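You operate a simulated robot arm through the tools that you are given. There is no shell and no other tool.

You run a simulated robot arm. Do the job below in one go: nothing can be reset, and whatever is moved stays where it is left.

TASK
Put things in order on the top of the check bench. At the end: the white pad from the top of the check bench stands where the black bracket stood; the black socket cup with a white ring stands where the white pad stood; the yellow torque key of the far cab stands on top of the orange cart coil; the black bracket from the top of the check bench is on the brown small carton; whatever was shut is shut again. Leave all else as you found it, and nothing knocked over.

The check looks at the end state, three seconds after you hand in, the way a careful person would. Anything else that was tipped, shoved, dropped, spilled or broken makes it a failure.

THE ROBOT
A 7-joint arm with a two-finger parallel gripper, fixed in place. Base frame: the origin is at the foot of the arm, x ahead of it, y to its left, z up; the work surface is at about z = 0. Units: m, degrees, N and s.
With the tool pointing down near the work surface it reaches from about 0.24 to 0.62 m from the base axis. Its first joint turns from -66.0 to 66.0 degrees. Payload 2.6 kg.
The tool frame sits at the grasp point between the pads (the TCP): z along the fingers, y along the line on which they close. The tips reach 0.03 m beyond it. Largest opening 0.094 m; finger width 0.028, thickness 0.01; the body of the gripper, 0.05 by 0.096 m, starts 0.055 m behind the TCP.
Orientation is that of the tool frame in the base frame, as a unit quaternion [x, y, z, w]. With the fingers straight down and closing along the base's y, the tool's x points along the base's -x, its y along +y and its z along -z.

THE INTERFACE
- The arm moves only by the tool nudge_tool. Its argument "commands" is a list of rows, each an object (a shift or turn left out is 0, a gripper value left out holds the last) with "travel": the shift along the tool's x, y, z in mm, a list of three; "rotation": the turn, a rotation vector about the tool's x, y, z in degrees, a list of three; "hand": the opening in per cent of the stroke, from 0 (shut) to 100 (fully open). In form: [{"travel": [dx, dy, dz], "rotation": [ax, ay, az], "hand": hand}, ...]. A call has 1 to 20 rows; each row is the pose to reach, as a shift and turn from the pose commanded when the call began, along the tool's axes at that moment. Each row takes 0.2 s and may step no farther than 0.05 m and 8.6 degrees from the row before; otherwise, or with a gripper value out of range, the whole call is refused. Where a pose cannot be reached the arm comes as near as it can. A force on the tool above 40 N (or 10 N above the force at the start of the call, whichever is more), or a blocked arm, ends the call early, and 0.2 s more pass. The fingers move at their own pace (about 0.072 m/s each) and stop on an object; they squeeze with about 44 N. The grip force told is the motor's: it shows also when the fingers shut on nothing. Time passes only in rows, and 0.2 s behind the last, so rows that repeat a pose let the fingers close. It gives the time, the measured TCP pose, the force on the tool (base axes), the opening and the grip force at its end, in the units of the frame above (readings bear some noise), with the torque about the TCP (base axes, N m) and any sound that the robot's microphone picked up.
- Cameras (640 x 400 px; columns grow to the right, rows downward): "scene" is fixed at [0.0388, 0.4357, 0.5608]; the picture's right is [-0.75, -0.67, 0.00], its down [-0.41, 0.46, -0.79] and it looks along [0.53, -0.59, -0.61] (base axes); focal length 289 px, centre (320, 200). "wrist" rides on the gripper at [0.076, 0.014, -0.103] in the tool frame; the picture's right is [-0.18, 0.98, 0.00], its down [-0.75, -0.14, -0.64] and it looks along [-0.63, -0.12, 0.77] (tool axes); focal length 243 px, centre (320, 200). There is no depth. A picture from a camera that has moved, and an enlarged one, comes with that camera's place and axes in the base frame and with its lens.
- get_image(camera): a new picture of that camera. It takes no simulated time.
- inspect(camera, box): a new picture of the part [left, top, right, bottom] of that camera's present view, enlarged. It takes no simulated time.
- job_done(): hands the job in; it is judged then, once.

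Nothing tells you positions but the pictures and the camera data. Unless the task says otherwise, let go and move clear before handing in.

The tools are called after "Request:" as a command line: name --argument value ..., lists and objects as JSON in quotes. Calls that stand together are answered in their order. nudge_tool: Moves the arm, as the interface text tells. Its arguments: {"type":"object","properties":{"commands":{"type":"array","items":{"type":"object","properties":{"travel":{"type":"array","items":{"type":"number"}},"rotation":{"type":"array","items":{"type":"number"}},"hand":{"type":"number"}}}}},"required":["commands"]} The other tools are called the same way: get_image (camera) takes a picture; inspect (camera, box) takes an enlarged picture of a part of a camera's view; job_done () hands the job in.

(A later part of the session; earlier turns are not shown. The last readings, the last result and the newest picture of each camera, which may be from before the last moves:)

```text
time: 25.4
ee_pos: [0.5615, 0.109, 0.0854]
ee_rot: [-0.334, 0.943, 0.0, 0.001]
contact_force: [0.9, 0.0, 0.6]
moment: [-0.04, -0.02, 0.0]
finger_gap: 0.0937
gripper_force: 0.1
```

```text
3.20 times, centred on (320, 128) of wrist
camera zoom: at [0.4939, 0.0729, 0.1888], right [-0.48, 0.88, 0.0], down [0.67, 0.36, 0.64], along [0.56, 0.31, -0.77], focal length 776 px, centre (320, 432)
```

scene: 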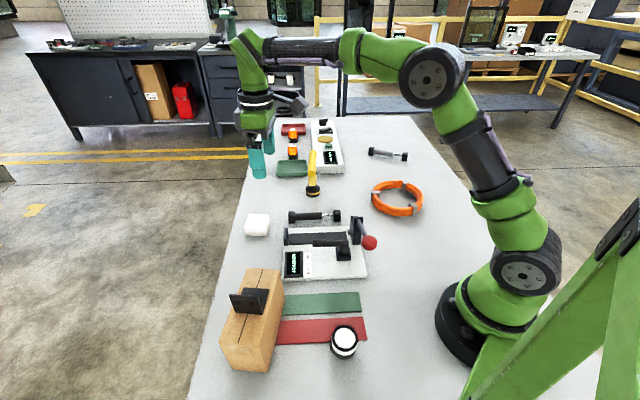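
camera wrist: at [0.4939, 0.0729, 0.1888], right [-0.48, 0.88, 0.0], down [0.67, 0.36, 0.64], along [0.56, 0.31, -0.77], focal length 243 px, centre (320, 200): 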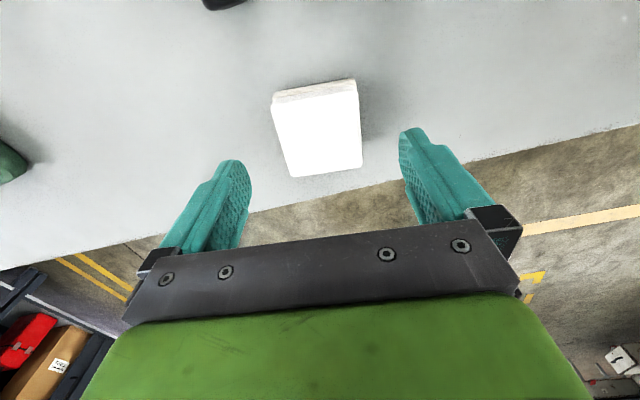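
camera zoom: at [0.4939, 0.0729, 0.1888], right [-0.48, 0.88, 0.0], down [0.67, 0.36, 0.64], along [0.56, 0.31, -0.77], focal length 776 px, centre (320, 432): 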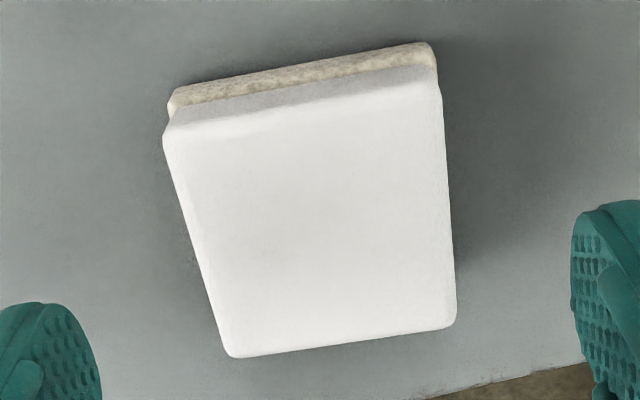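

The pad centre measures (0.563, 0.111), and I'll remember that for the cup. I'll lower so the fingertips sit just above the bench, then close on the pad.

Request:
nudge_tool --commands '[{"travel": [-2, 0, 20]}, {"travel": [-2, 0, 38]}, {"travel": [-2, 0, 48]}, {"travel": [-2, 0, 48]}, {"travel": [-2, 0, 48], "hand": 0}, {"travel": [-2, 0, 48], "hand": 0}, {"travel": [-2, 0, 48], "hand": 0}, {"travel": [-2, 0, 48], "hand": 0}]'

Request:
inspect --camera "scene" --box '[210, 170, 310, 250]'

Request:
get_image --camera "wrist"

```text
time: 27.2
ee_pos: [0.564, 0.1117, 0.0389]
ee_rot: [-0.334, 0.942, 0.0, 0.0]
contact_force: [0.3, 0.3, -0.3]
moment: [0.0, 0.01, 0.03]
finger_gap: 0.059
gripper_force: 44.1
```

```text
5.00 times, centred on (260, 210) of scene
camera zoom: at [0.0388, 0.4357, 0.5608], right [-0.75, -0.67, 0.0], down [-0.41, 0.46, -0.79], along [0.53, -0.59, -0.61], focal length 1444 px, centre (620, 150)
```

zoom: 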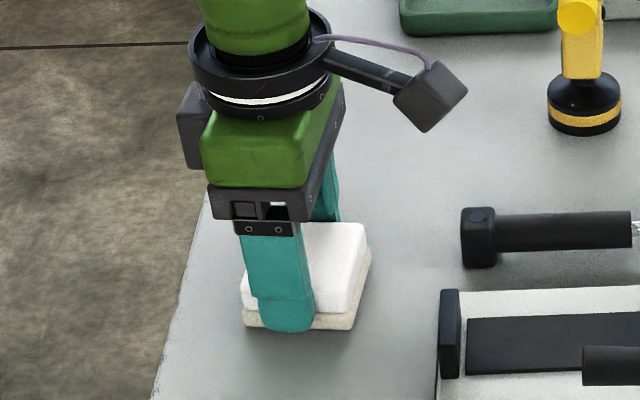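

```text
taken
camera wrist: at [0.4957, 0.0743, 0.1408], right [-0.48, 0.88, 0.0], down [0.67, 0.36, 0.64], along [0.56, 0.31, -0.77], focal length 243 px, centre (320, 200)
```

wrist: 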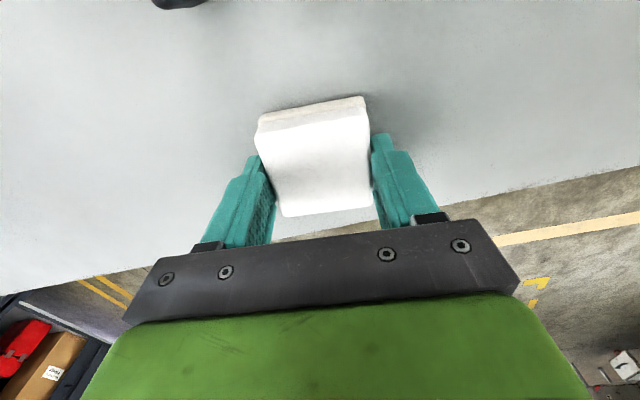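

The pad is gripped at 59 mm. I'll lift it, bring it inward at a height clear of the key and rig, and swing it toward the bracket's old place.

Request:
nudge_tool --commands '[{"travel": [0, 0, -40], "hand": 0}, {"travel": [0, 0, -80]}, {"travel": [0, 0, -115]}, {"travel": [36, 12.6, -140]}, {"travel": [72, 25, -165]}, {"travel": [107, 38, -190]}, {"travel": [143, 50, -210]}, {"travel": [175, 27, -212], "rotation": [0, 0, 7.5]}, {"travel": [207, 3, -212], "rotation": [0, 0, 15]}, {"travel": [239, -20, -212], "rotation": [0, 0, 22.5]}, {"travel": [271, -44, -212], "rotation": [0, 0, 30]}, {"travel": [303, -67, -212], "rotation": [0, 0, 37.5]}, {"travel": [334, -91, -212], "rotation": [0, 0, 45]}, {"travel": [366, -114, -212], "rotation": [0, 0, 52.5]}, {"travel": [398, -138, -212], "rotation": [0, 0, 60]}, {"travel": [430, -161, -212], "rotation": [0, 0, 67.5]}, {"travel": [462, -185, -212], "rotation": [0, 0, 75]}, {"travel": [494, -208, -212], "rotation": [0, 0, 82.5]}, {"travel": [526, -232, -212], "rotation": [0, 0, 90]}, {"travel": [526, -232, -212], "rotation": [0, 0, 90]}]'

Request:
get_image --camera "wrist"

Request:
get_image --camera "scene"

```text
time: 31.4
ee_pos: [0.2993, -0.4016, 0.2483]
ee_rot: [0.431, 0.902, 0.0, 0.0]
contact_force: [-0.1, 0.8, -1.1]
moment: [0.02, -0.03, 0.01]
finger_gap: 0.0587
gripper_force: 43.7
```

```text
taken
camera wrist: at [0.2638, -0.3327, 0.3518], right [0.88, 0.47, 0.0], down [0.36, -0.68, 0.64], along [0.3, -0.56, -0.77], focal length 243 px, centre (320, 200)
```

wrist: 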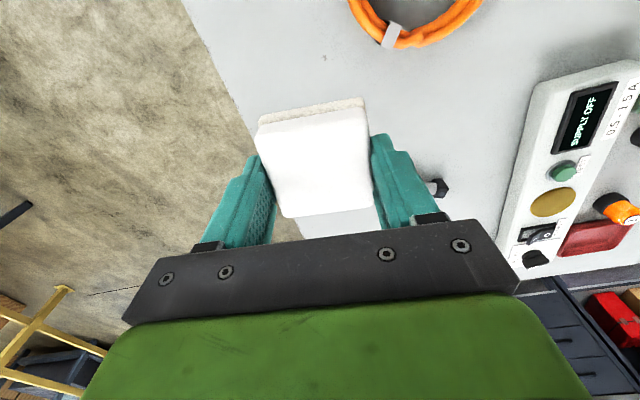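

```text
taken
```

scene: 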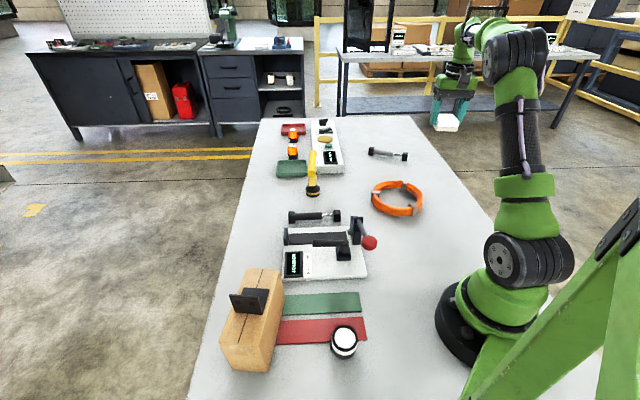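

The pad hangs level and there's plenty of room to the bench edge. I'll lower and move out over the bracket's old spot at (0.323, -0.468), stopping above the surface.

Request:
nudge_tool --commands '[{"travel": [0, 0, 45]}, {"travel": [0, 0, 90]}, {"travel": [-20, -8, 120]}, {"travel": [-44, -16, 140]}, {"travel": [-66.6, -24.3, 160]}, {"travel": [-66.6, -24.3, 180]}, {"travel": [-66.6, -24.3, 190]}, {"travel": [-66.6, -24.3, 190]}]'

Request:
get_image --camera "wrist"

Request:
inspect --camera "scene" --box '[390, 120, 490, 200]'

```text
time: 33.2
ee_pos: [0.323, -0.4679, 0.0595]
ee_rot: [0.43, 0.903, 0.0, 0.0]
contact_force: [0.6, 0.2, -0.9]
moment: [-0.02, -0.02, 0.03]
finger_gap: 0.0589
gripper_force: 43.6
```

```text
taken
camera wrist: at [0.2857, -0.4008, 0.1631], right [0.88, 0.48, 0.0], down [0.36, -0.67, 0.64], along [0.31, -0.56, -0.77], focal length 243 px, centre (320, 200)
```

wrist: 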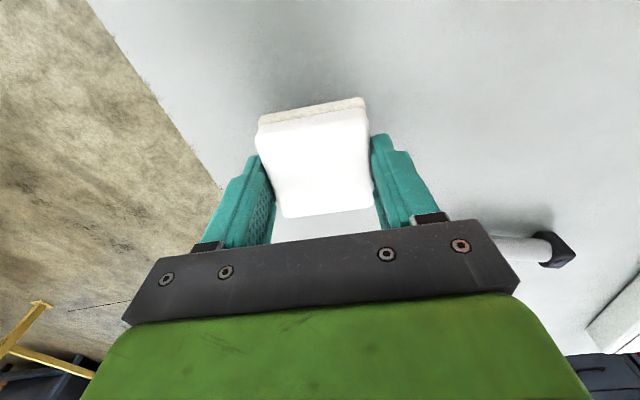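

```text
5.00 times, centred on (440, 160) of scene
camera zoom: at [0.0388, 0.4357, 0.5608], right [-0.75, -0.67, 0.0], down [-0.41, 0.46, -0.79], along [0.53, -0.59, -0.61], focal length 1444 px, centre (-280, 400)
```

zoom: 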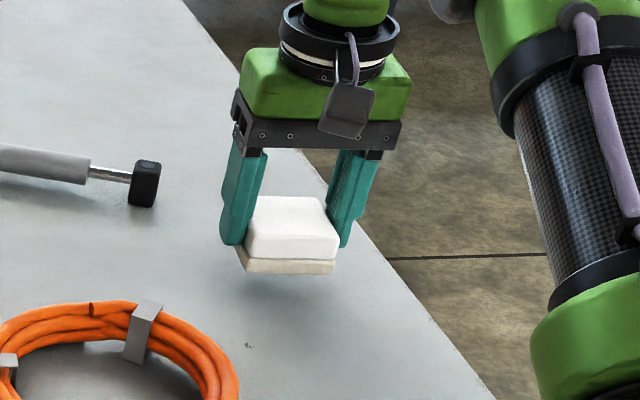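

The pad is over the target and level, about 2 cm above the bench. I'll lower it nearly to contact, then finish in small steps.

Request:
nudge_tool --commands '[{"travel": [0, 0, 10]}, {"travel": [0, 0, 18]}, {"travel": [0, 0, 19.5]}, {"travel": [0, 0, 19.5]}]'

```text
time: 34.2
ee_pos: [0.3223, -0.4689, 0.0402]
ee_rot: [0.43, 0.903, 0.0, 0.0]
contact_force: [0.5, -0.4, -1.0]
moment: [-0.01, 0.03, -0.02]
finger_gap: 0.0587
gripper_force: 44.5
```

Request:
nudge_tool --commands '[{"travel": [0, 0, 1]}, {"travel": [0, 0, 2]}, {"travel": [0, 0, 2]}]'

```text
time: 35.0
ee_pos: [0.3228, -0.4686, 0.038]
ee_rot: [0.431, 0.903, 0.0, 0.0]
contact_force: [-0.4, 0.3, -0.6]
moment: [-0.02, 0.0, 0.04]
finger_gap: 0.0589
gripper_force: 43.8
```

Request:
nudge_tool --commands '[{"travel": [0, 0, 0.7]}, {"travel": [0, 0, 1.2]}, {"travel": [0, 0, 1.2]}]'

Request:
inspect --camera "scene" --box '[400, 140, 460, 190]'

```text
time: 35.8
ee_pos: [0.3235, -0.4679, 0.037]
ee_rot: [0.43, 0.903, 0.0, 0.001]
contact_force: [0.0, 0.4, 5.2]
moment: [0.14, 0.12, 0.02]
finger_gap: 0.059
gripper_force: 43.9
```

```text
8.00 times, centred on (430, 165) of scene
camera zoom: at [0.0388, 0.4357, 0.5608], right [-0.75, -0.67, 0.0], down [-0.41, 0.46, -0.79], along [0.53, -0.59, -0.61], focal length 2310 px, centre (-560, 480)
```

zoom: 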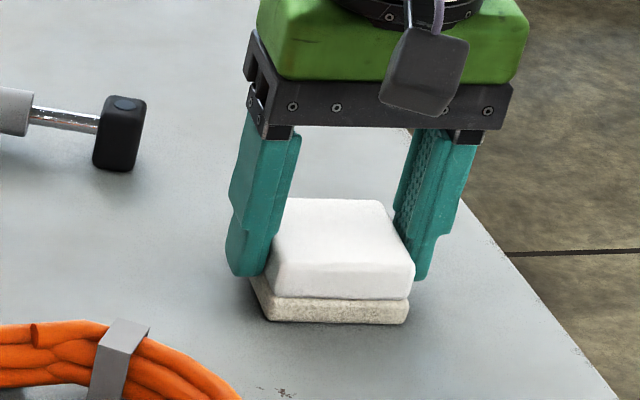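

The pad touched down with about 5 N. I'll open the fingers, rise, and confirm it.

Request:
nudge_tool --commands '[{"travel": [0, 0, 0], "hand": 68}, {"travel": [0, 0, 0], "hand": 75}, {"travel": [0, 0, 0], "hand": 85}, {"travel": [0, 0, 0], "hand": 85}, {"travel": [0, 0, -20], "hand": 85}, {"travel": [0, 0, -60]}, {"travel": [0, 0, -100]}, {"travel": [0, 0, -130]}, {"travel": [0, 0, -130]}]'

Request:
get_image --camera "wrist"

Request:
inspect --camera "scene" --box '[360, 130, 480, 230]'

```text
time: 37.8
ee_pos: [0.3208, -0.4669, 0.1669]
ee_rot: [0.431, 0.902, 0.001, 0.0]
contact_force: [0.2, 0.1, 0.3]
moment: [-0.01, 0.04, 0.0]
finger_gap: 0.08
gripper_force: 0.0
```

```text
taken
camera wrist: at [0.2842, -0.3989, 0.2696], right [0.88, 0.48, 0.0], down [0.36, -0.67, 0.64], along [0.31, -0.56, -0.77], focal length 243 px, centre (320, 200)
```

wrist: 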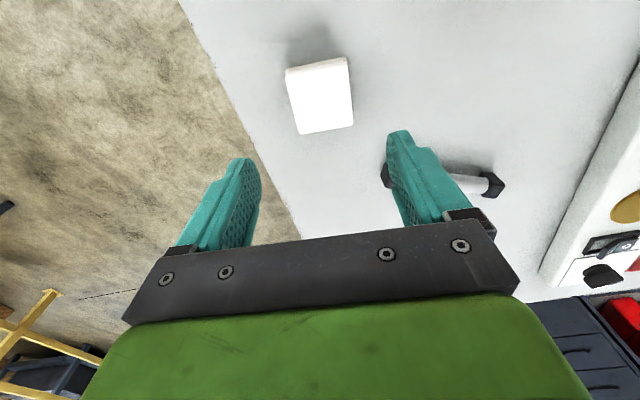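

```text
4.00 times, centred on (420, 180) of scene
camera zoom: at [0.0388, 0.4357, 0.5608], right [-0.75, -0.67, 0.0], down [-0.41, 0.46, -0.79], along [0.53, -0.59, -0.61], focal length 1155 px, centre (-80, 280)
```

zoom: 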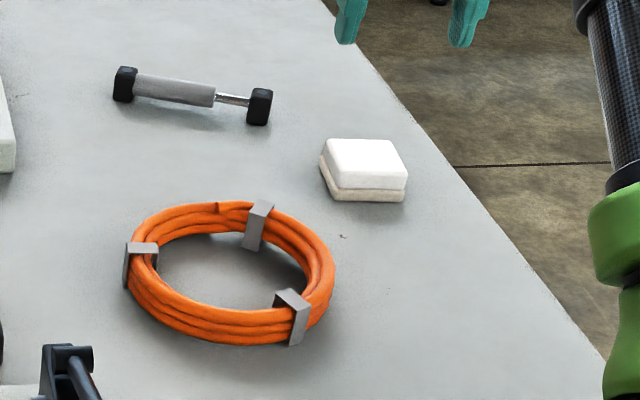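

The pad stands where the bracket was. On the way back I'll pass over the coil and take a good look at its top for placing the key later.

Request:
nudge_tool --commands '[{"travel": [33, 20, -20]}, {"travel": [66, 41, -45]}, {"travel": [99, 62, -70]}, {"travel": [132, 83, -95]}, {"travel": [165, 104, -110]}, {"travel": [198, 124, -112]}, {"travel": [228, 142, -112]}, {"travel": [228, 142, -112]}, {"travel": [228, 142, -112]}]'

Request:
get_image --camera "wrist"

Request:
inspect --camera "wrist" --box '[220, 30, 420, 155]'

```text
time: 39.8
ee_pos: [0.2897, -0.1989, 0.2776]
ee_rot: [0.431, 0.902, 0.001, 0.0]
contact_force: [0.2, -0.6, 0.1]
moment: [-0.01, -0.01, 0.0]
finger_gap: 0.0799
gripper_force: 0.1
```

```text
taken
camera wrist: at [0.2535, -0.1316, 0.3802], right [0.88, 0.48, 0.0], down [0.36, -0.67, 0.64], along [0.31, -0.56, -0.77], focal length 243 px, centre (320, 200)
```

wrist: 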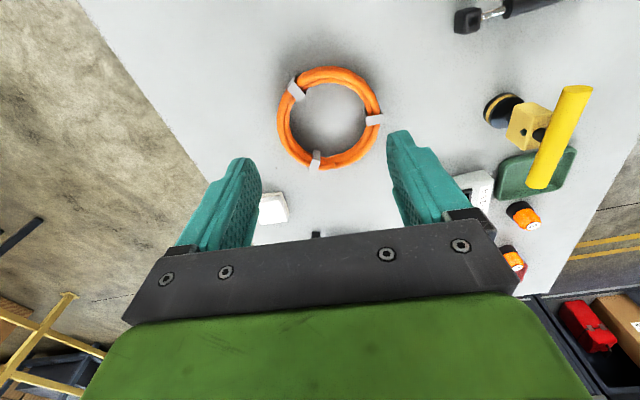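

```text
3.20 times, centred on (320, 92) of wrist
camera zoom: at [0.2535, -0.1316, 0.3802], right [0.88, 0.48, 0.0], down [0.36, -0.67, 0.64], along [0.31, -0.56, -0.77], focal length 776 px, centre (320, 544)
```

zoom: 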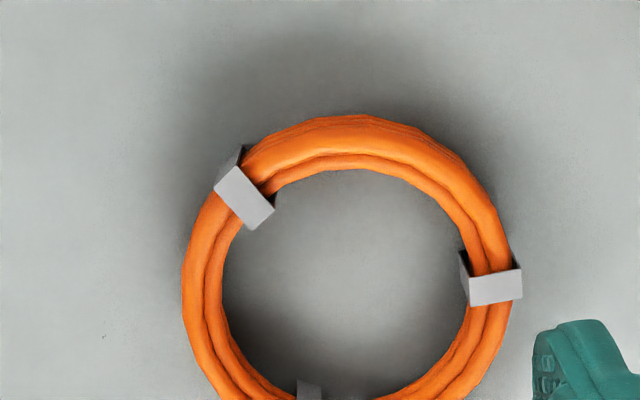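

Request:
inspect --camera "wrist" --box '[275, 60, 345, 110]'

Request:
inspect --camera "wrist" --box '[325, 60, 395, 130]'

Request:
inspect --camera "wrist" --box '[270, 100, 400, 180]'

Request:
inspect --camera "scene" --box '[365, 170, 430, 225]'

```text
8.00 times, centred on (310, 85) of wrist
camera zoom: at [0.2535, -0.1316, 0.3802], right [0.88, 0.48, 0.0], down [0.36, -0.67, 0.64], along [0.31, -0.56, -0.77], focal length 1941 px, centre (400, 1120)
```

zoom: 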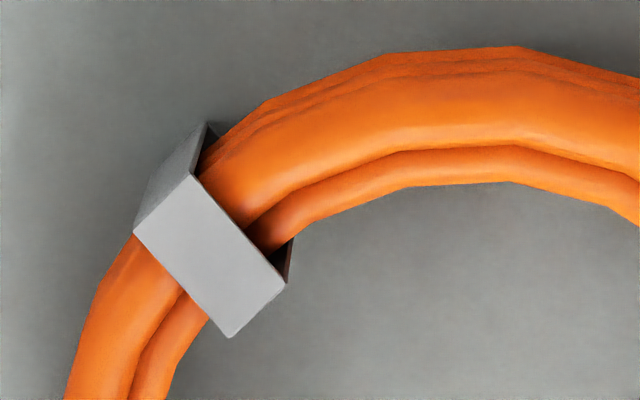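

```text
5.71 times, centred on (360, 95) of wrist
camera zoom: at [0.2535, -0.1316, 0.3802], right [0.88, 0.48, 0.0], down [0.36, -0.67, 0.64], along [0.31, -0.56, -0.77], focal length 1386 px, centre (91, 800)
```

zoom: 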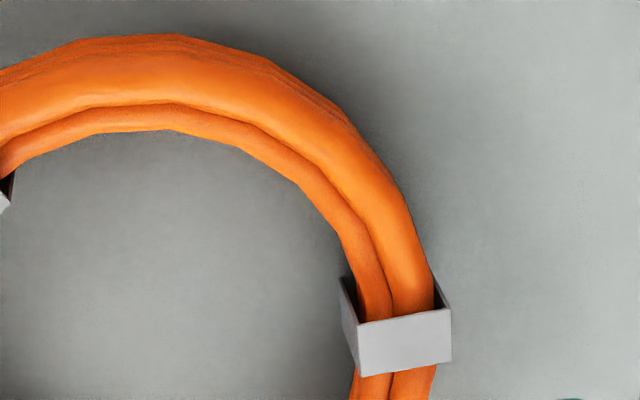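

```text
4.92 times, centred on (335, 140) of wrist
camera zoom: at [0.2535, -0.1316, 0.3802], right [0.88, 0.48, 0.0], down [0.36, -0.67, 0.64], along [0.31, -0.56, -0.77], focal length 1194 px, centre (246, 495)
```

zoom: 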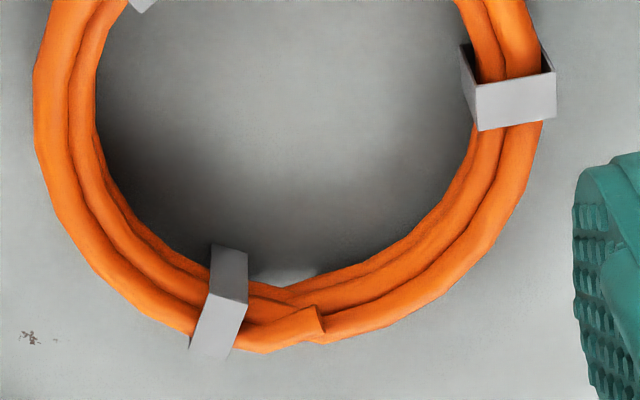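

```text
7.27 times, centred on (398, 198) of scene
camera zoom: at [0.0388, 0.4357, 0.5608], right [-0.75, -0.67, 0.0], down [-0.41, 0.46, -0.79], along [0.53, -0.59, -0.61], focal length 2100 px, centre (-244, 218)
```

zoom: 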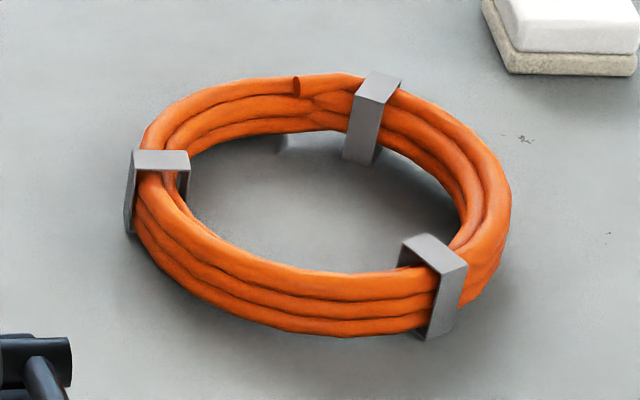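

The coil has three clips with flat tops at about z = 0.035. They sit on a 0.068 m radius circle centred near (0.337, -0.257), and the clip near (0.2725, -0.2335) looks like a good flat seat for the key's foot. Next I'll go to the socket cup.

Request:
nudge_tool --commands '[{"travel": [21, 26, 0], "rotation": [0, 0, -7.6]}, {"travel": [43, 52, 0], "rotation": [0, 0, -15.2]}, {"travel": [65, 78, 0], "rotation": [0, 0, -22.8]}, {"travel": [86, 104, 0], "rotation": [0, 0, -30.4]}, {"travel": [108, 130, 0], "rotation": [0, 0, -38]}, {"travel": [129, 156, 0], "rotation": [0, 0, -45.6]}, {"travel": [163, 165, 0], "rotation": [0, 0, -53.2]}, {"travel": [197, 173, 0], "rotation": [0, 0, -60.8]}, {"travel": [231, 181, 0], "rotation": [0, 0, -68.4]}, {"travel": [265, 190, 0], "rotation": [0, 0, -76]}, {"travel": [299, 198, 0], "rotation": [0, 0, -83.6]}, {"travel": [334, 206, 0], "rotation": [0, 0, -91], "hand": 100}, {"travel": [334, 206, 0], "rotation": [0, 0, -91]}, {"travel": [334, 206, 0], "rotation": [0, 0, -91]}]'

Request:
get_image --camera "wrist"

Request:
get_image --camera "scene"

```text
time: 42.8
ee_pos: [0.2407, 0.1868, 0.279]
ee_rot: [-0.343, 0.939, -0.001, 0.0]
contact_force: [-0.1, -0.3, 0.6]
moment: [0.03, -0.01, 0.01]
finger_gap: 0.0942
gripper_force: 0.0
```

```text
taken
camera wrist: at [0.1732, 0.1496, 0.3814], right [-0.49, 0.87, 0.0], down [0.67, 0.38, 0.64], along [0.56, 0.32, -0.77], focal length 243 px, centre (320, 200)
```

wrist: 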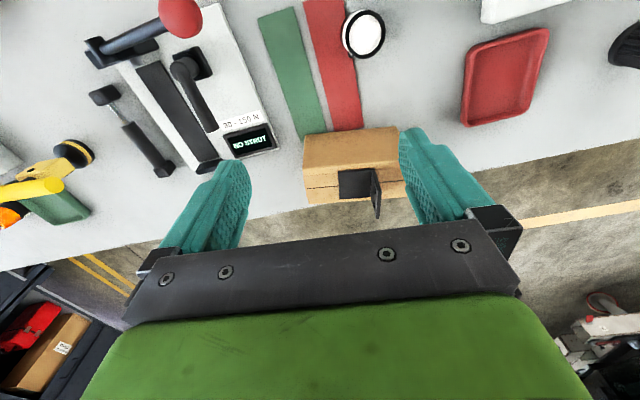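

```text
taken
```

scene: 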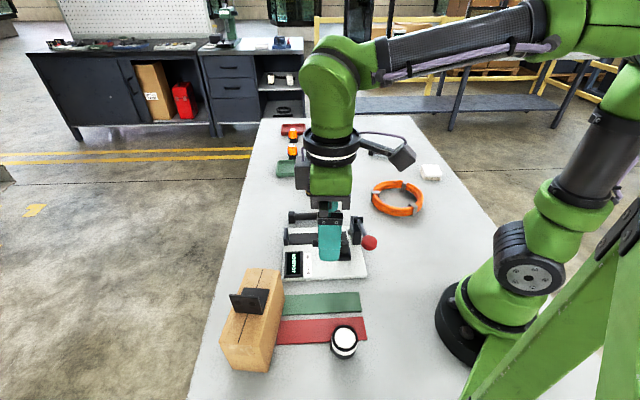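

Request:
inspect --camera "wrist" --box '[300, 0, 440, 90]'

Request:
inspect --camera "scene" --box '[310, 305, 390, 375]'

Request:
inspect --camera "wrist" --box '[440, 0, 640, 140]'

```text
4.44 times, centred on (370, 45) of wrist
camera zoom: at [0.1732, 0.1496, 0.3814], right [-0.49, 0.87, 0.0], down [0.67, 0.38, 0.64], along [0.56, 0.32, -0.77], focal length 1078 px, centre (98, 889)
```

zoom: 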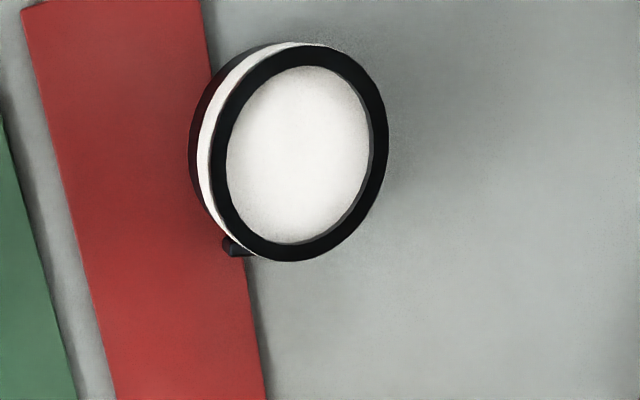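

```text
5.71 times, centred on (350, 340) of scene
camera zoom: at [0.0388, 0.4357, 0.5608], right [-0.75, -0.67, 0.0], down [-0.41, 0.46, -0.79], along [0.53, -0.59, -0.61], focal length 1650 px, centre (149, -600)
```

zoom: 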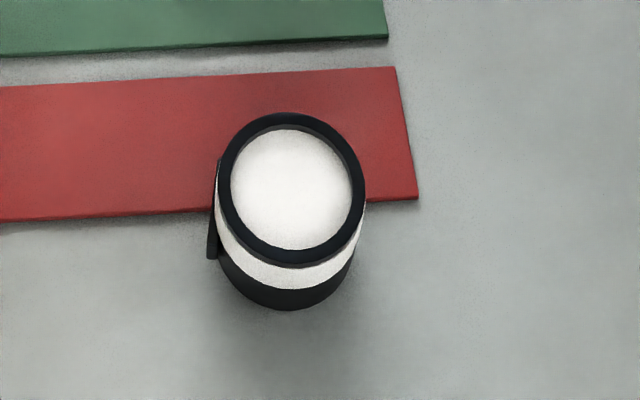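

```text
2.86 times, centred on (540, 70) of wrist
camera zoom: at [0.1732, 0.1496, 0.3814], right [-0.49, 0.87, 0.0], down [0.67, 0.38, 0.64], along [0.56, 0.32, -0.77], focal length 693 px, centre (-309, 571)
```

zoom: 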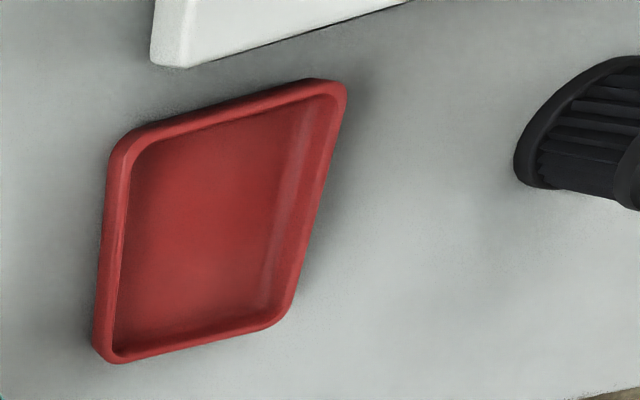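

The cup is about 47 mm wide and 45 mm tall near (0.177, 0.212), with a small lug on its +x side. I'll turn the gripper so the fingers miss the lug and move above the cup for a closer look.

Request:
nudge_tool --commands '[{"travel": [8, 15, 15], "rotation": [0, 0, 5]}, {"travel": [16, 30, 35], "rotation": [0, 0, 10]}, {"travel": [25, 45, 60], "rotation": [0, 0, 15]}, {"travel": [33, 59.6, 85], "rotation": [0, 0, 20]}, {"travel": [33, 59.6, 110], "rotation": [0, 0, 20]}, {"travel": [33, 59.6, 130], "rotation": [0, 0, 20]}, {"travel": [33, 59.6, 130], "rotation": [0, 0, 20]}]'

Request:
get_image --camera "wrist"

Request:
get_image --camera "scene"

Request:
inspect --camera "wrist" --box '[250, 50, 390, 150]'

```text
time: 44.4
ee_pos: [0.177, 0.2109, 0.1482]
ee_rot: [-0.174, 0.985, 0.0, 0.0]
contact_force: [0.3, -0.7, -0.1]
moment: [0.01, 0.0, 0.03]
finger_gap: 0.0941
gripper_force: 0.1
```

```text
taken
camera wrist: at [0.1013, 0.1986, 0.2505], right [-0.16, 0.99, 0.0], down [0.76, 0.13, 0.64], along [0.63, 0.11, -0.77], focal length 243 px, centre (320, 200)
```

wrist: 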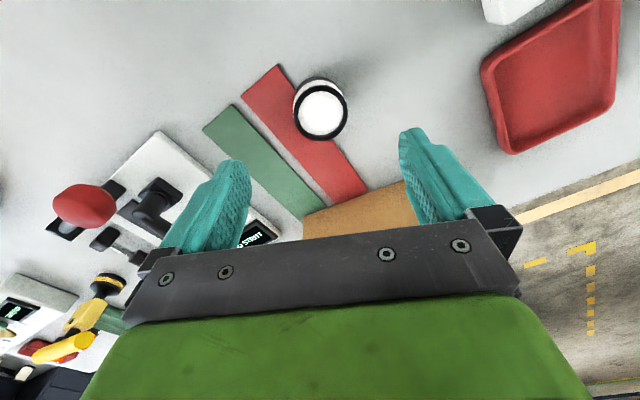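

```text
taken
```

scene: 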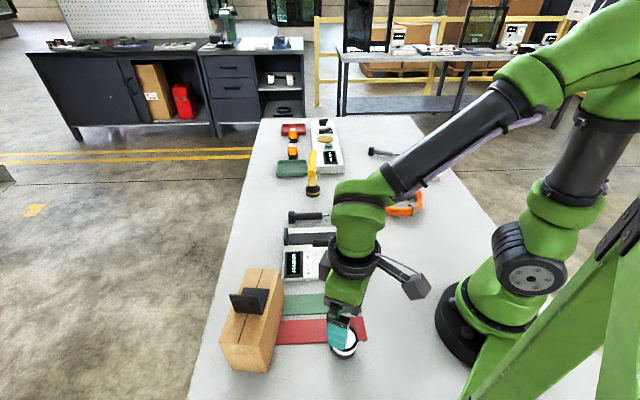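

```text
4.00 times, centred on (320, 100) of wrist
camera zoom: at [0.1013, 0.1986, 0.2505], right [-0.16, 0.99, 0.0], down [0.76, 0.13, 0.64], along [0.63, 0.11, -0.77], focal length 970 px, centre (320, 600)
```

zoom: 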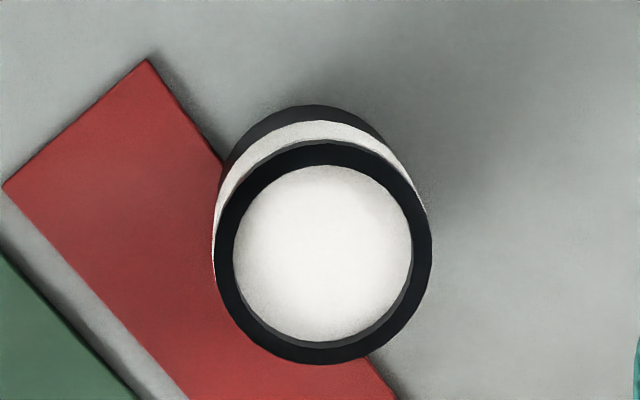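

The gripper is centred over the cup to within about 1.5 mm. I'll descend, close on it, and check.

Request:
nudge_tool --commands '[{"travel": [1, 0, 30]}, {"travel": [1, 0, 60]}, {"travel": [1, 0, 88]}, {"travel": [1, 0, 103]}, {"travel": [1, 0, 107]}, {"travel": [1, 0, 107]}]'

Request:
inspect --camera "scene" --box '[300, 280, 400, 370]'

Request:
get_image --camera "wrist"

```text
time: 45.8
ee_pos: [0.1739, 0.2103, 0.0418]
ee_rot: [-0.174, 0.985, 0.0, 0.0]
contact_force: [0.3, 0.3, 0.3]
moment: [0.04, -0.04, 0.04]
finger_gap: 0.094
gripper_force: 0.1
```

```text
4.44 times, centred on (350, 325) of scene
camera zoom: at [0.0388, 0.4357, 0.5608], right [-0.75, -0.67, 0.0], down [-0.41, 0.46, -0.79], along [0.53, -0.59, -0.61], focal length 1284 px, centre (187, -356)
```

zoom: 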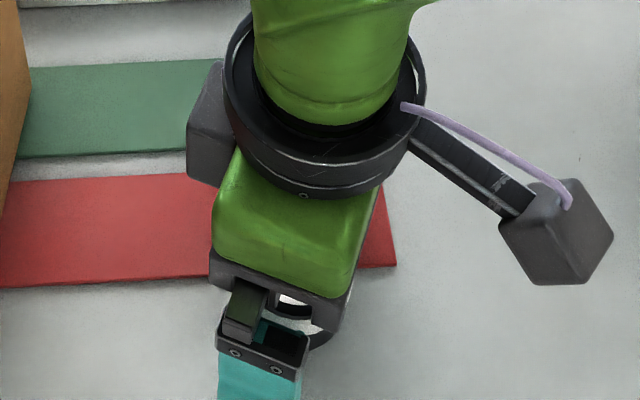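

```text
taken
camera wrist: at [0.0986, 0.1983, 0.1441], right [-0.16, 0.99, 0.0], down [0.76, 0.13, 0.64], along [0.63, 0.1, -0.77], focal length 243 px, centre (320, 200)
```

wrist: 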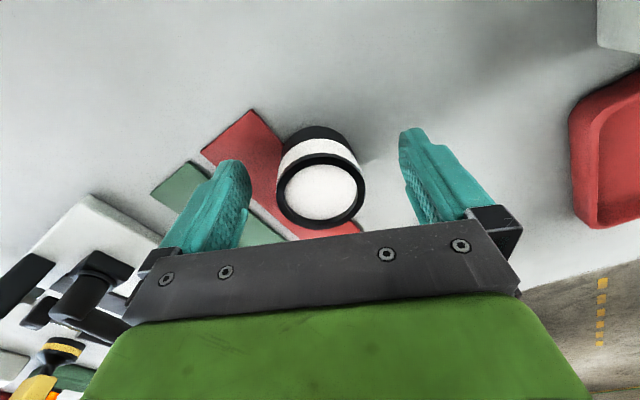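

The cup is centred between the fingers, so I'll close now.

Request:
nudge_tool --commands '[{"hand": 40}, {"hand": 0}, {"hand": 0}, {"hand": 0}, {"hand": 0}]'

Request:
get_image --camera "wrist"

```text
time: 47.0
ee_pos: [0.1756, 0.2098, 0.0409]
ee_rot: [-0.173, 0.985, 0.0, 0.0]
contact_force: [0.5, -2.5, 4.9]
moment: [-0.22, -0.07, 0.0]
finger_gap: 0.0454
gripper_force: 44.1
```

```text
taken
camera wrist: at [0.0988, 0.1984, 0.1444], right [-0.16, 0.99, 0.0], down [0.76, 0.13, 0.64], along [0.63, 0.1, -0.77], focal length 243 px, centre (320, 200)
```

wrist: 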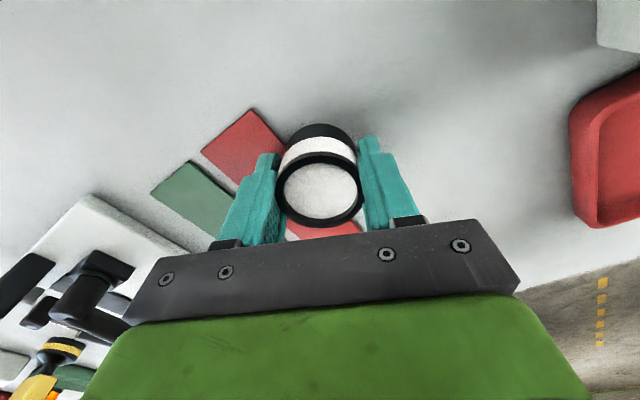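

The cup is held at 45 mm. I'll lift it straight up a little and check that it's level and the red mat hasn't moved.

Request:
nudge_tool --commands '[{"travel": [0, 0, -10], "hand": 0}, {"travel": [0, 0, -30]}, {"travel": [0, 0, -70]}, {"travel": [0, 0, -110]}, {"travel": [0, 0, -150]}, {"travel": [0, 0, -150]}]'

Request:
get_image --camera "wrist"

Request:
inspect --camera "scene" --box '[280, 200, 420, 370]'

Request:
inspect --camera "wrist" --box '[230, 60, 410, 240]'

```text
time: 48.4
ee_pos: [0.1749, 0.2117, 0.1918]
ee_rot: [-0.174, 0.985, 0.0, 0.0]
contact_force: [0.3, -1.1, -1.5]
moment: [-0.02, 0.01, 0.0]
finger_gap: 0.0455
gripper_force: 44.3
```

```text
taken
camera wrist: at [0.099, 0.1984, 0.2964], right [-0.16, 0.99, 0.0], down [0.76, 0.13, 0.64], along [0.63, 0.1, -0.77], focal length 243 px, centre (320, 200)
```

wrist: 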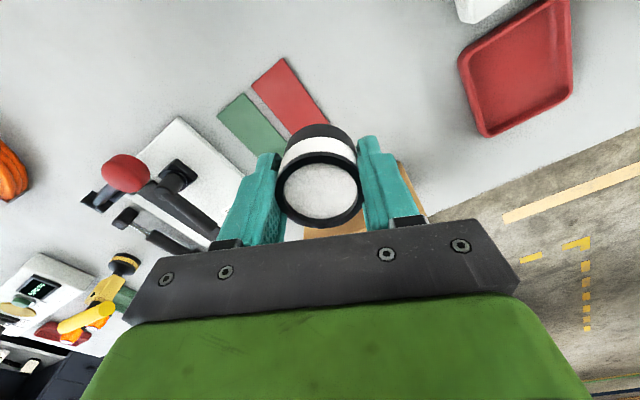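

```text
2.35 times, centred on (350, 285) of scene
camera zoom: at [0.0388, 0.4357, 0.5608], right [-0.75, -0.67, 0.0], down [-0.41, 0.46, -0.79], along [0.53, -0.59, -0.61], focal length 680 px, centre (249, 0)
```

zoom: 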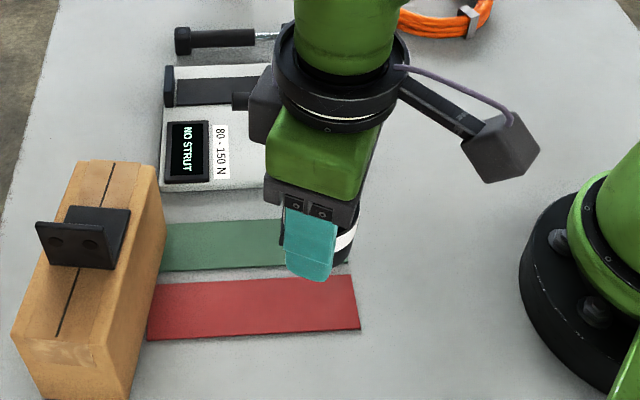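

```text
2.22 times, centred on (320, 150) of wrist
camera zoom: at [0.099, 0.1984, 0.2964], right [-0.16, 0.99, 0.0], down [0.76, 0.13, 0.64], along [0.63, 0.1, -0.77], focal length 539 px, centre (320, 311)
```

zoom: 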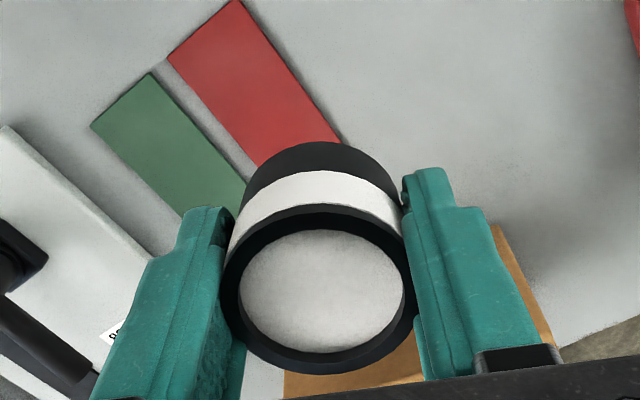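

The cup is level in the grip and the red mat hasn't moved. I'll carry it to the pad's old place, going high over the rig and carton, and stop about 2.5 cm above the bench.

Request:
nudge_tool --commands '[{"travel": [0, 0, -30], "hand": 0}, {"travel": [-32, -24, -58]}, {"travel": [-64, -49, -58]}, {"travel": [-96, -73, -58]}, {"travel": [-128, -97, -58]}, {"travel": [-160, -122, -58]}, {"travel": [-192, -146, -58]}, {"travel": [-224, -170, -58]}, {"travel": [-254, -194, -50]}, {"travel": [-280, -205, -10]}, {"travel": [-305, -216, 30]}, {"travel": [-330, -227, 70]}, {"travel": [-330, -227, 105]}, {"travel": [-330, -227, 122]}, {"travel": [-330, -227, 122]}]'

Request:
get_image --camera "wrist"

Request:
inspect --camera "scene" --box '[210, 160, 330, 260]'

```text
time: 51.6
ee_pos: [0.5639, 0.1108, 0.0687]
ee_rot: [-0.174, 0.985, 0.0, 0.0]
contact_force: [-0.8, -0.3, -0.4]
moment: [0.0, -0.01, -0.01]
finger_gap: 0.0452
gripper_force: 43.8
```

```text
taken
camera wrist: at [0.4863, 0.0993, 0.1719], right [-0.16, 0.99, 0.0], down [0.76, 0.13, 0.64], along [0.63, 0.1, -0.77], focal length 243 px, centre (320, 200)
```

wrist: 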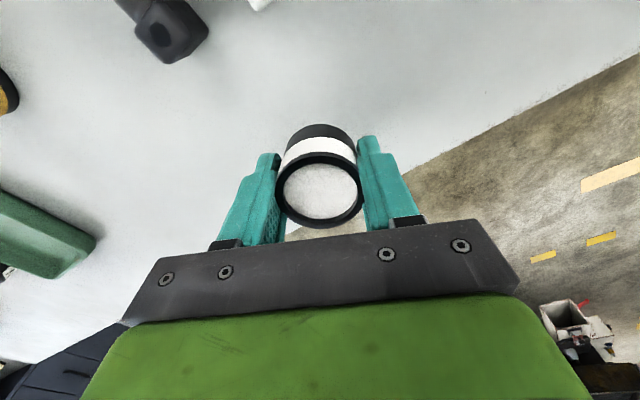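

```text
4.00 times, centred on (270, 210) of scene
camera zoom: at [0.0388, 0.4357, 0.5608], right [-0.75, -0.67, 0.0], down [-0.41, 0.46, -0.79], along [0.53, -0.59, -0.61], focal length 1155 px, centre (520, 160)
```

zoom: 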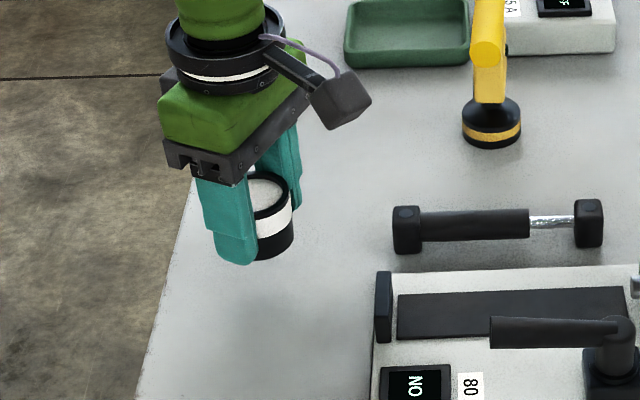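

The cup is over (0.563, 0.111). I'll lower it to just above contact and then step down gently.

Request:
nudge_tool --commands '[{"travel": [0, 0, 12]}, {"travel": [0, 0, 22]}, {"travel": [0, 0, 26]}, {"travel": [0, 0, 26]}]'

Request:
inspect --camera "scene" --box '[230, 185, 300, 245]'

```text
time: 52.6
ee_pos: [0.5632, 0.1109, 0.043]
ee_rot: [-0.174, 0.985, 0.0, 0.0]
contact_force: [-0.6, -1.1, -1.0]
moment: [-0.01, 0.03, -0.01]
finger_gap: 0.0454
gripper_force: 43.9
```

```text
6.67 times, centred on (265, 215) of scene
camera zoom: at [0.0388, 0.4357, 0.5608], right [-0.75, -0.67, 0.0], down [-0.41, 0.46, -0.79], along [0.53, -0.59, -0.61], focal length 1926 px, centre (687, 100)
```

zoom: 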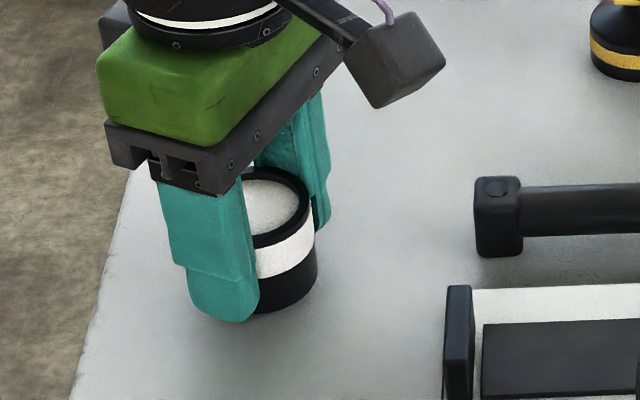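

Request:
nudge_tool --commands '[{"travel": [0, 0, 1]}, {"travel": [0, 0, 2]}, {"travel": [0, 0, 2]}]'

```text
time: 53.4
ee_pos: [0.5626, 0.1113, 0.0411]
ee_rot: [-0.173, 0.985, 0.0, 0.0]
contact_force: [0.2, -0.5, -1.0]
moment: [0.01, 0.02, -0.03]
finger_gap: 0.0451
gripper_force: 43.4
```

Request:
nudge_tool --commands '[{"travel": [0, 0, 0.8]}, {"travel": [0, 0, 1.5]}, {"travel": [0, 0, 1.5]}]'

```text
time: 54.2
ee_pos: [0.5633, 0.1127, 0.0397]
ee_rot: [-0.174, 0.985, 0.0, 0.0]
contact_force: [-0.2, 0.6, -1.8]
moment: [-0.02, 0.01, -0.02]
finger_gap: 0.0451
gripper_force: 44.3
```

Request:
nudge_tool --commands '[{"travel": [0, 0, 0.8]}, {"travel": [0, 0, 1.5]}, {"travel": [0, 0, 1.5]}]'

```text
time: 55.0
ee_pos: [0.562, 0.1125, 0.0398]
ee_rot: [-0.173, 0.985, -0.001, 0.0]
contact_force: [-1.3, 0.1, 2.0]
moment: [-0.06, 0.06, -0.02]
finger_gap: 0.0451
gripper_force: 43.7
```

Request:
nudge_tool --commands '[{"travel": [0, 0, 0.5]}, {"travel": [0, 0, 0.5]}]'

Request:
inspect --camera "scene" --box '[230, 185, 300, 245]'

```text
time: 55.6
ee_pos: [0.5628, 0.1114, 0.0387]
ee_rot: [-0.173, 0.985, 0.0, 0.0]
contact_force: [-1.8, -0.7, 4.4]
moment: [-0.09, 0.17, -0.01]
finger_gap: 0.0453
gripper_force: 44.2
```

```text
6.67 times, centred on (265, 215) of scene
camera zoom: at [0.0388, 0.4357, 0.5608], right [-0.75, -0.67, 0.0], down [-0.41, 0.46, -0.79], along [0.53, -0.59, -0.61], focal length 1926 px, centre (687, 100)
```

zoom: 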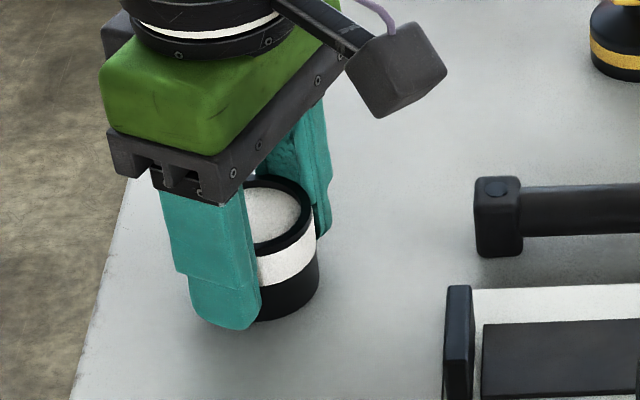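

The cup is seated on the bench with about 4 N. I'll open slowly and rise clear.

Request:
nudge_tool --commands '[{"hand": 52}, {"hand": 58}, {"hand": 70}, {"hand": 75}, {"hand": 75}, {"travel": [0, 0, -20], "hand": 75}, {"travel": [0, 0, -60]}, {"travel": [0, 0, -100]}, {"travel": [0, 0, -130]}, {"travel": [0, 0, -130]}]'

Request:
get_image --camera "wrist"

Request:
inspect --camera "scene" --box '[210, 160, 330, 260]'

```text
time: 57.8
ee_pos: [0.5642, 0.1118, 0.1667]
ee_rot: [-0.174, 0.985, 0.0, 0.0]
contact_force: [0.0, -0.3, 1.2]
moment: [0.03, 0.01, -0.01]
finger_gap: 0.0706
gripper_force: 0.0
```

```text
taken
camera wrist: at [0.4876, 0.0993, 0.2706], right [-0.16, 0.99, 0.0], down [0.76, 0.13, 0.64], along [0.63, 0.1, -0.77], focal length 243 px, centre (320, 200)
```

wrist: 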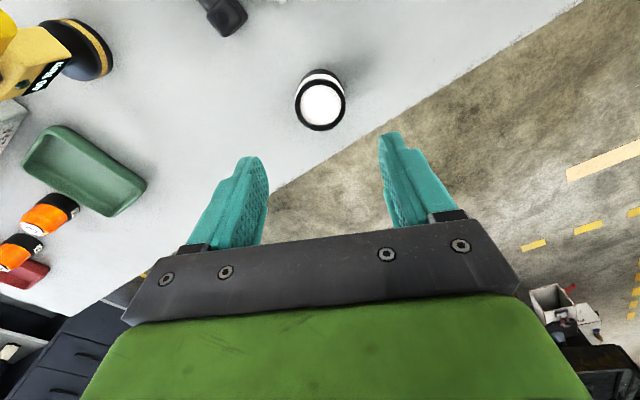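

```text
4.00 times, centred on (270, 210) of scene
camera zoom: at [0.0388, 0.4357, 0.5608], right [-0.75, -0.67, 0.0], down [-0.41, 0.46, -0.79], along [0.53, -0.59, -0.61], focal length 1155 px, centre (520, 160)
```

zoom: 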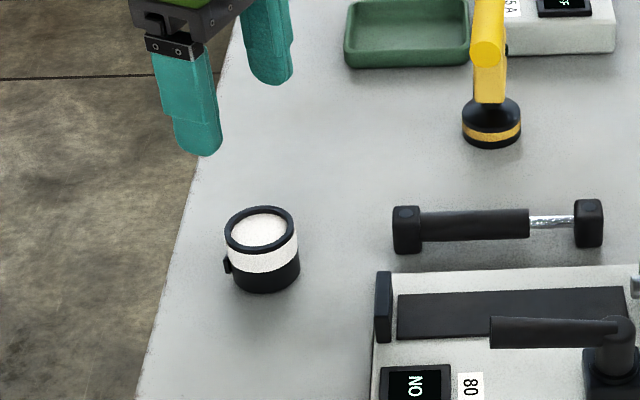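

The cup stands where the pad was. Now for the key: I'll move inward and up, then turn toward it for an accurate look at the handle and foot.

Request:
nudge_tool --commands '[{"travel": [37, -9, -28], "hand": 75}, {"travel": [73, -17, -57]}, {"travel": [110, -26, -85]}, {"travel": [110, -37, -92], "rotation": [0, 0, 7.6]}, {"travel": [111, -48, -98], "rotation": [0, 0, 15.2]}, {"travel": [111, -60, -105], "rotation": [0, 0, 22.8]}, {"travel": [112, -71, -110], "rotation": [0, 0, 30.4]}, {"travel": [112, -82, -114], "rotation": [0, 0, 38]}, {"travel": [113, -93, -118], "rotation": [0, 0, 45.6]}, {"travel": [114, -105, -118], "rotation": [0, 0, 53.2]}, {"travel": [114, -116, -118], "rotation": [0, 0, 60.8]}, {"travel": [114, -127, -118], "rotation": [0, 0, 68.5]}, {"travel": [114, -127, -118], "rotation": [0, 0, 68.5]}, {"travel": [114, -127, -118], "rotation": [0, 0, 68.5]}]'

Request:
get_image --camera "wrist"

Request:
get_image --camera "scene"

Request:
inspect --camera "wrist" --box '[250, 40, 410, 200]'

```text
time: 60.8
ee_pos: [0.5, -0.0484, 0.2871]
ee_rot: [0.411, 0.912, 0.0, -0.001]
contact_force: [0.2, -0.2, 0.4]
moment: [-0.04, 0.0, 0.03]
finger_gap: 0.0709
gripper_force: 0.2
```

```text
taken
camera wrist: at [0.4597, 0.0195, 0.3896], right [0.86, 0.51, 0.0], down [0.39, -0.66, 0.64], along [0.33, -0.55, -0.77], focal length 243 px, centre (320, 200)
```

wrist: 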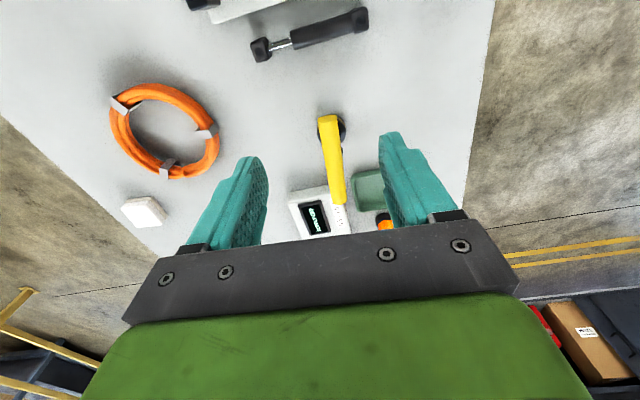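

```text
taken
```

scene: 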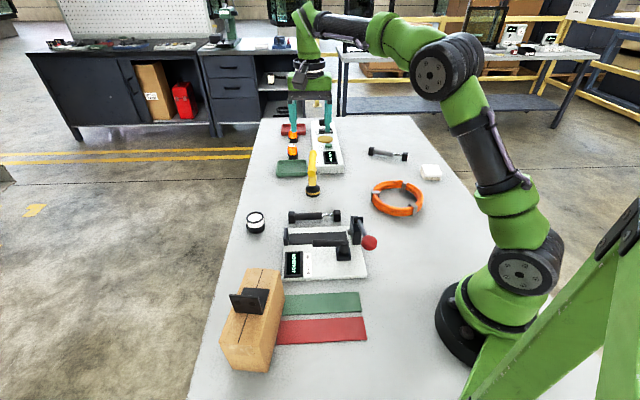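

```text
2.50 times, centred on (330, 120) of wrist
camera zoom: at [0.4597, 0.0195, 0.3896], right [0.86, 0.51, 0.0], down [0.39, -0.66, 0.64], along [0.33, -0.55, -0.77], focal length 606 px, centre (295, 400)
```

zoom: 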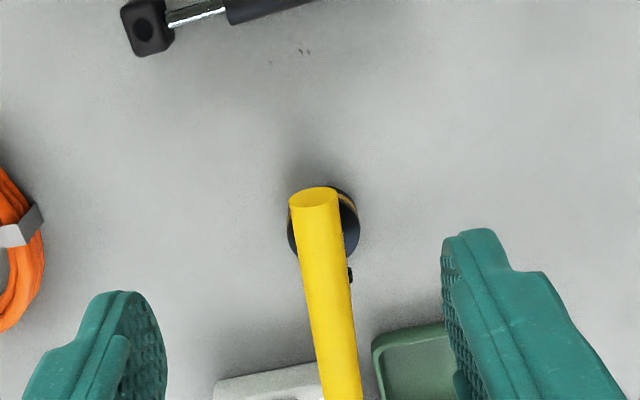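

Request:
inspect --camera "wrist" --box '[300, 105, 370, 150]'

Request:
inspect --camera "wrist" --box '[300, 165, 370, 215]'

Request:
inspect --camera "scene" --box '[295, 145, 335, 200]'

```text
8.89 times, centred on (335, 128) of wrist
camera zoom: at [0.4597, 0.0195, 0.3896], right [0.86, 0.51, 0.0], down [0.39, -0.66, 0.64], along [0.33, -0.55, -0.77], focal length 2157 px, centre (187, 844)
```

zoom: 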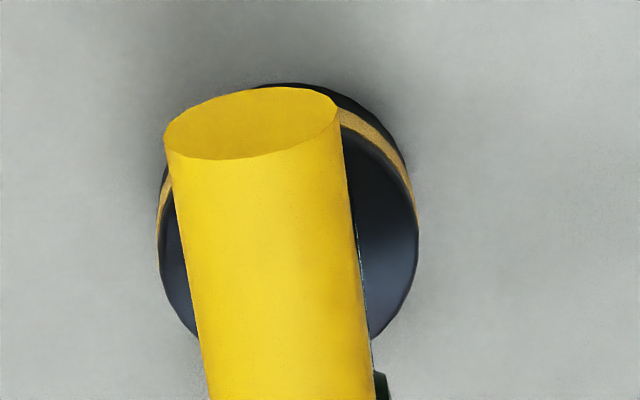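

```text
8.00 times, centred on (335, 190) of wrist
camera zoom: at [0.4597, 0.0195, 0.3896], right [0.86, 0.51, 0.0], down [0.39, -0.66, 0.64], along [0.33, -0.55, -0.77], focal length 1941 px, centre (200, 280)
```

zoom: 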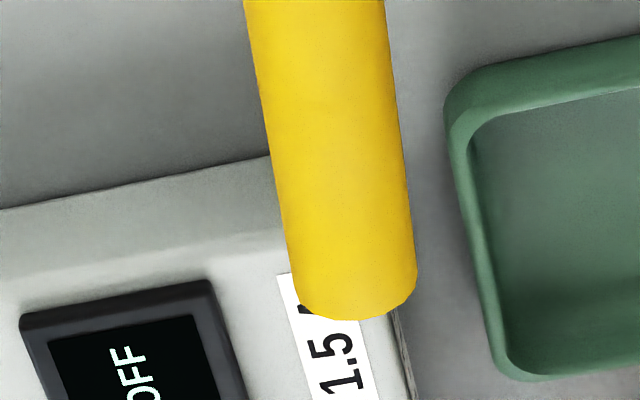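

```text
7.27 times, centred on (315, 172) of scene
camera zoom: at [0.0388, 0.4357, 0.5608], right [-0.75, -0.67, 0.0], down [-0.41, 0.46, -0.79], along [0.53, -0.59, -0.61], focal length 2100 px, centre (356, 400)
```

zoom: 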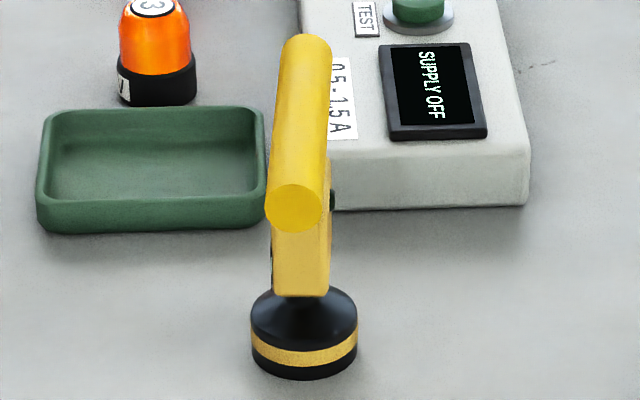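

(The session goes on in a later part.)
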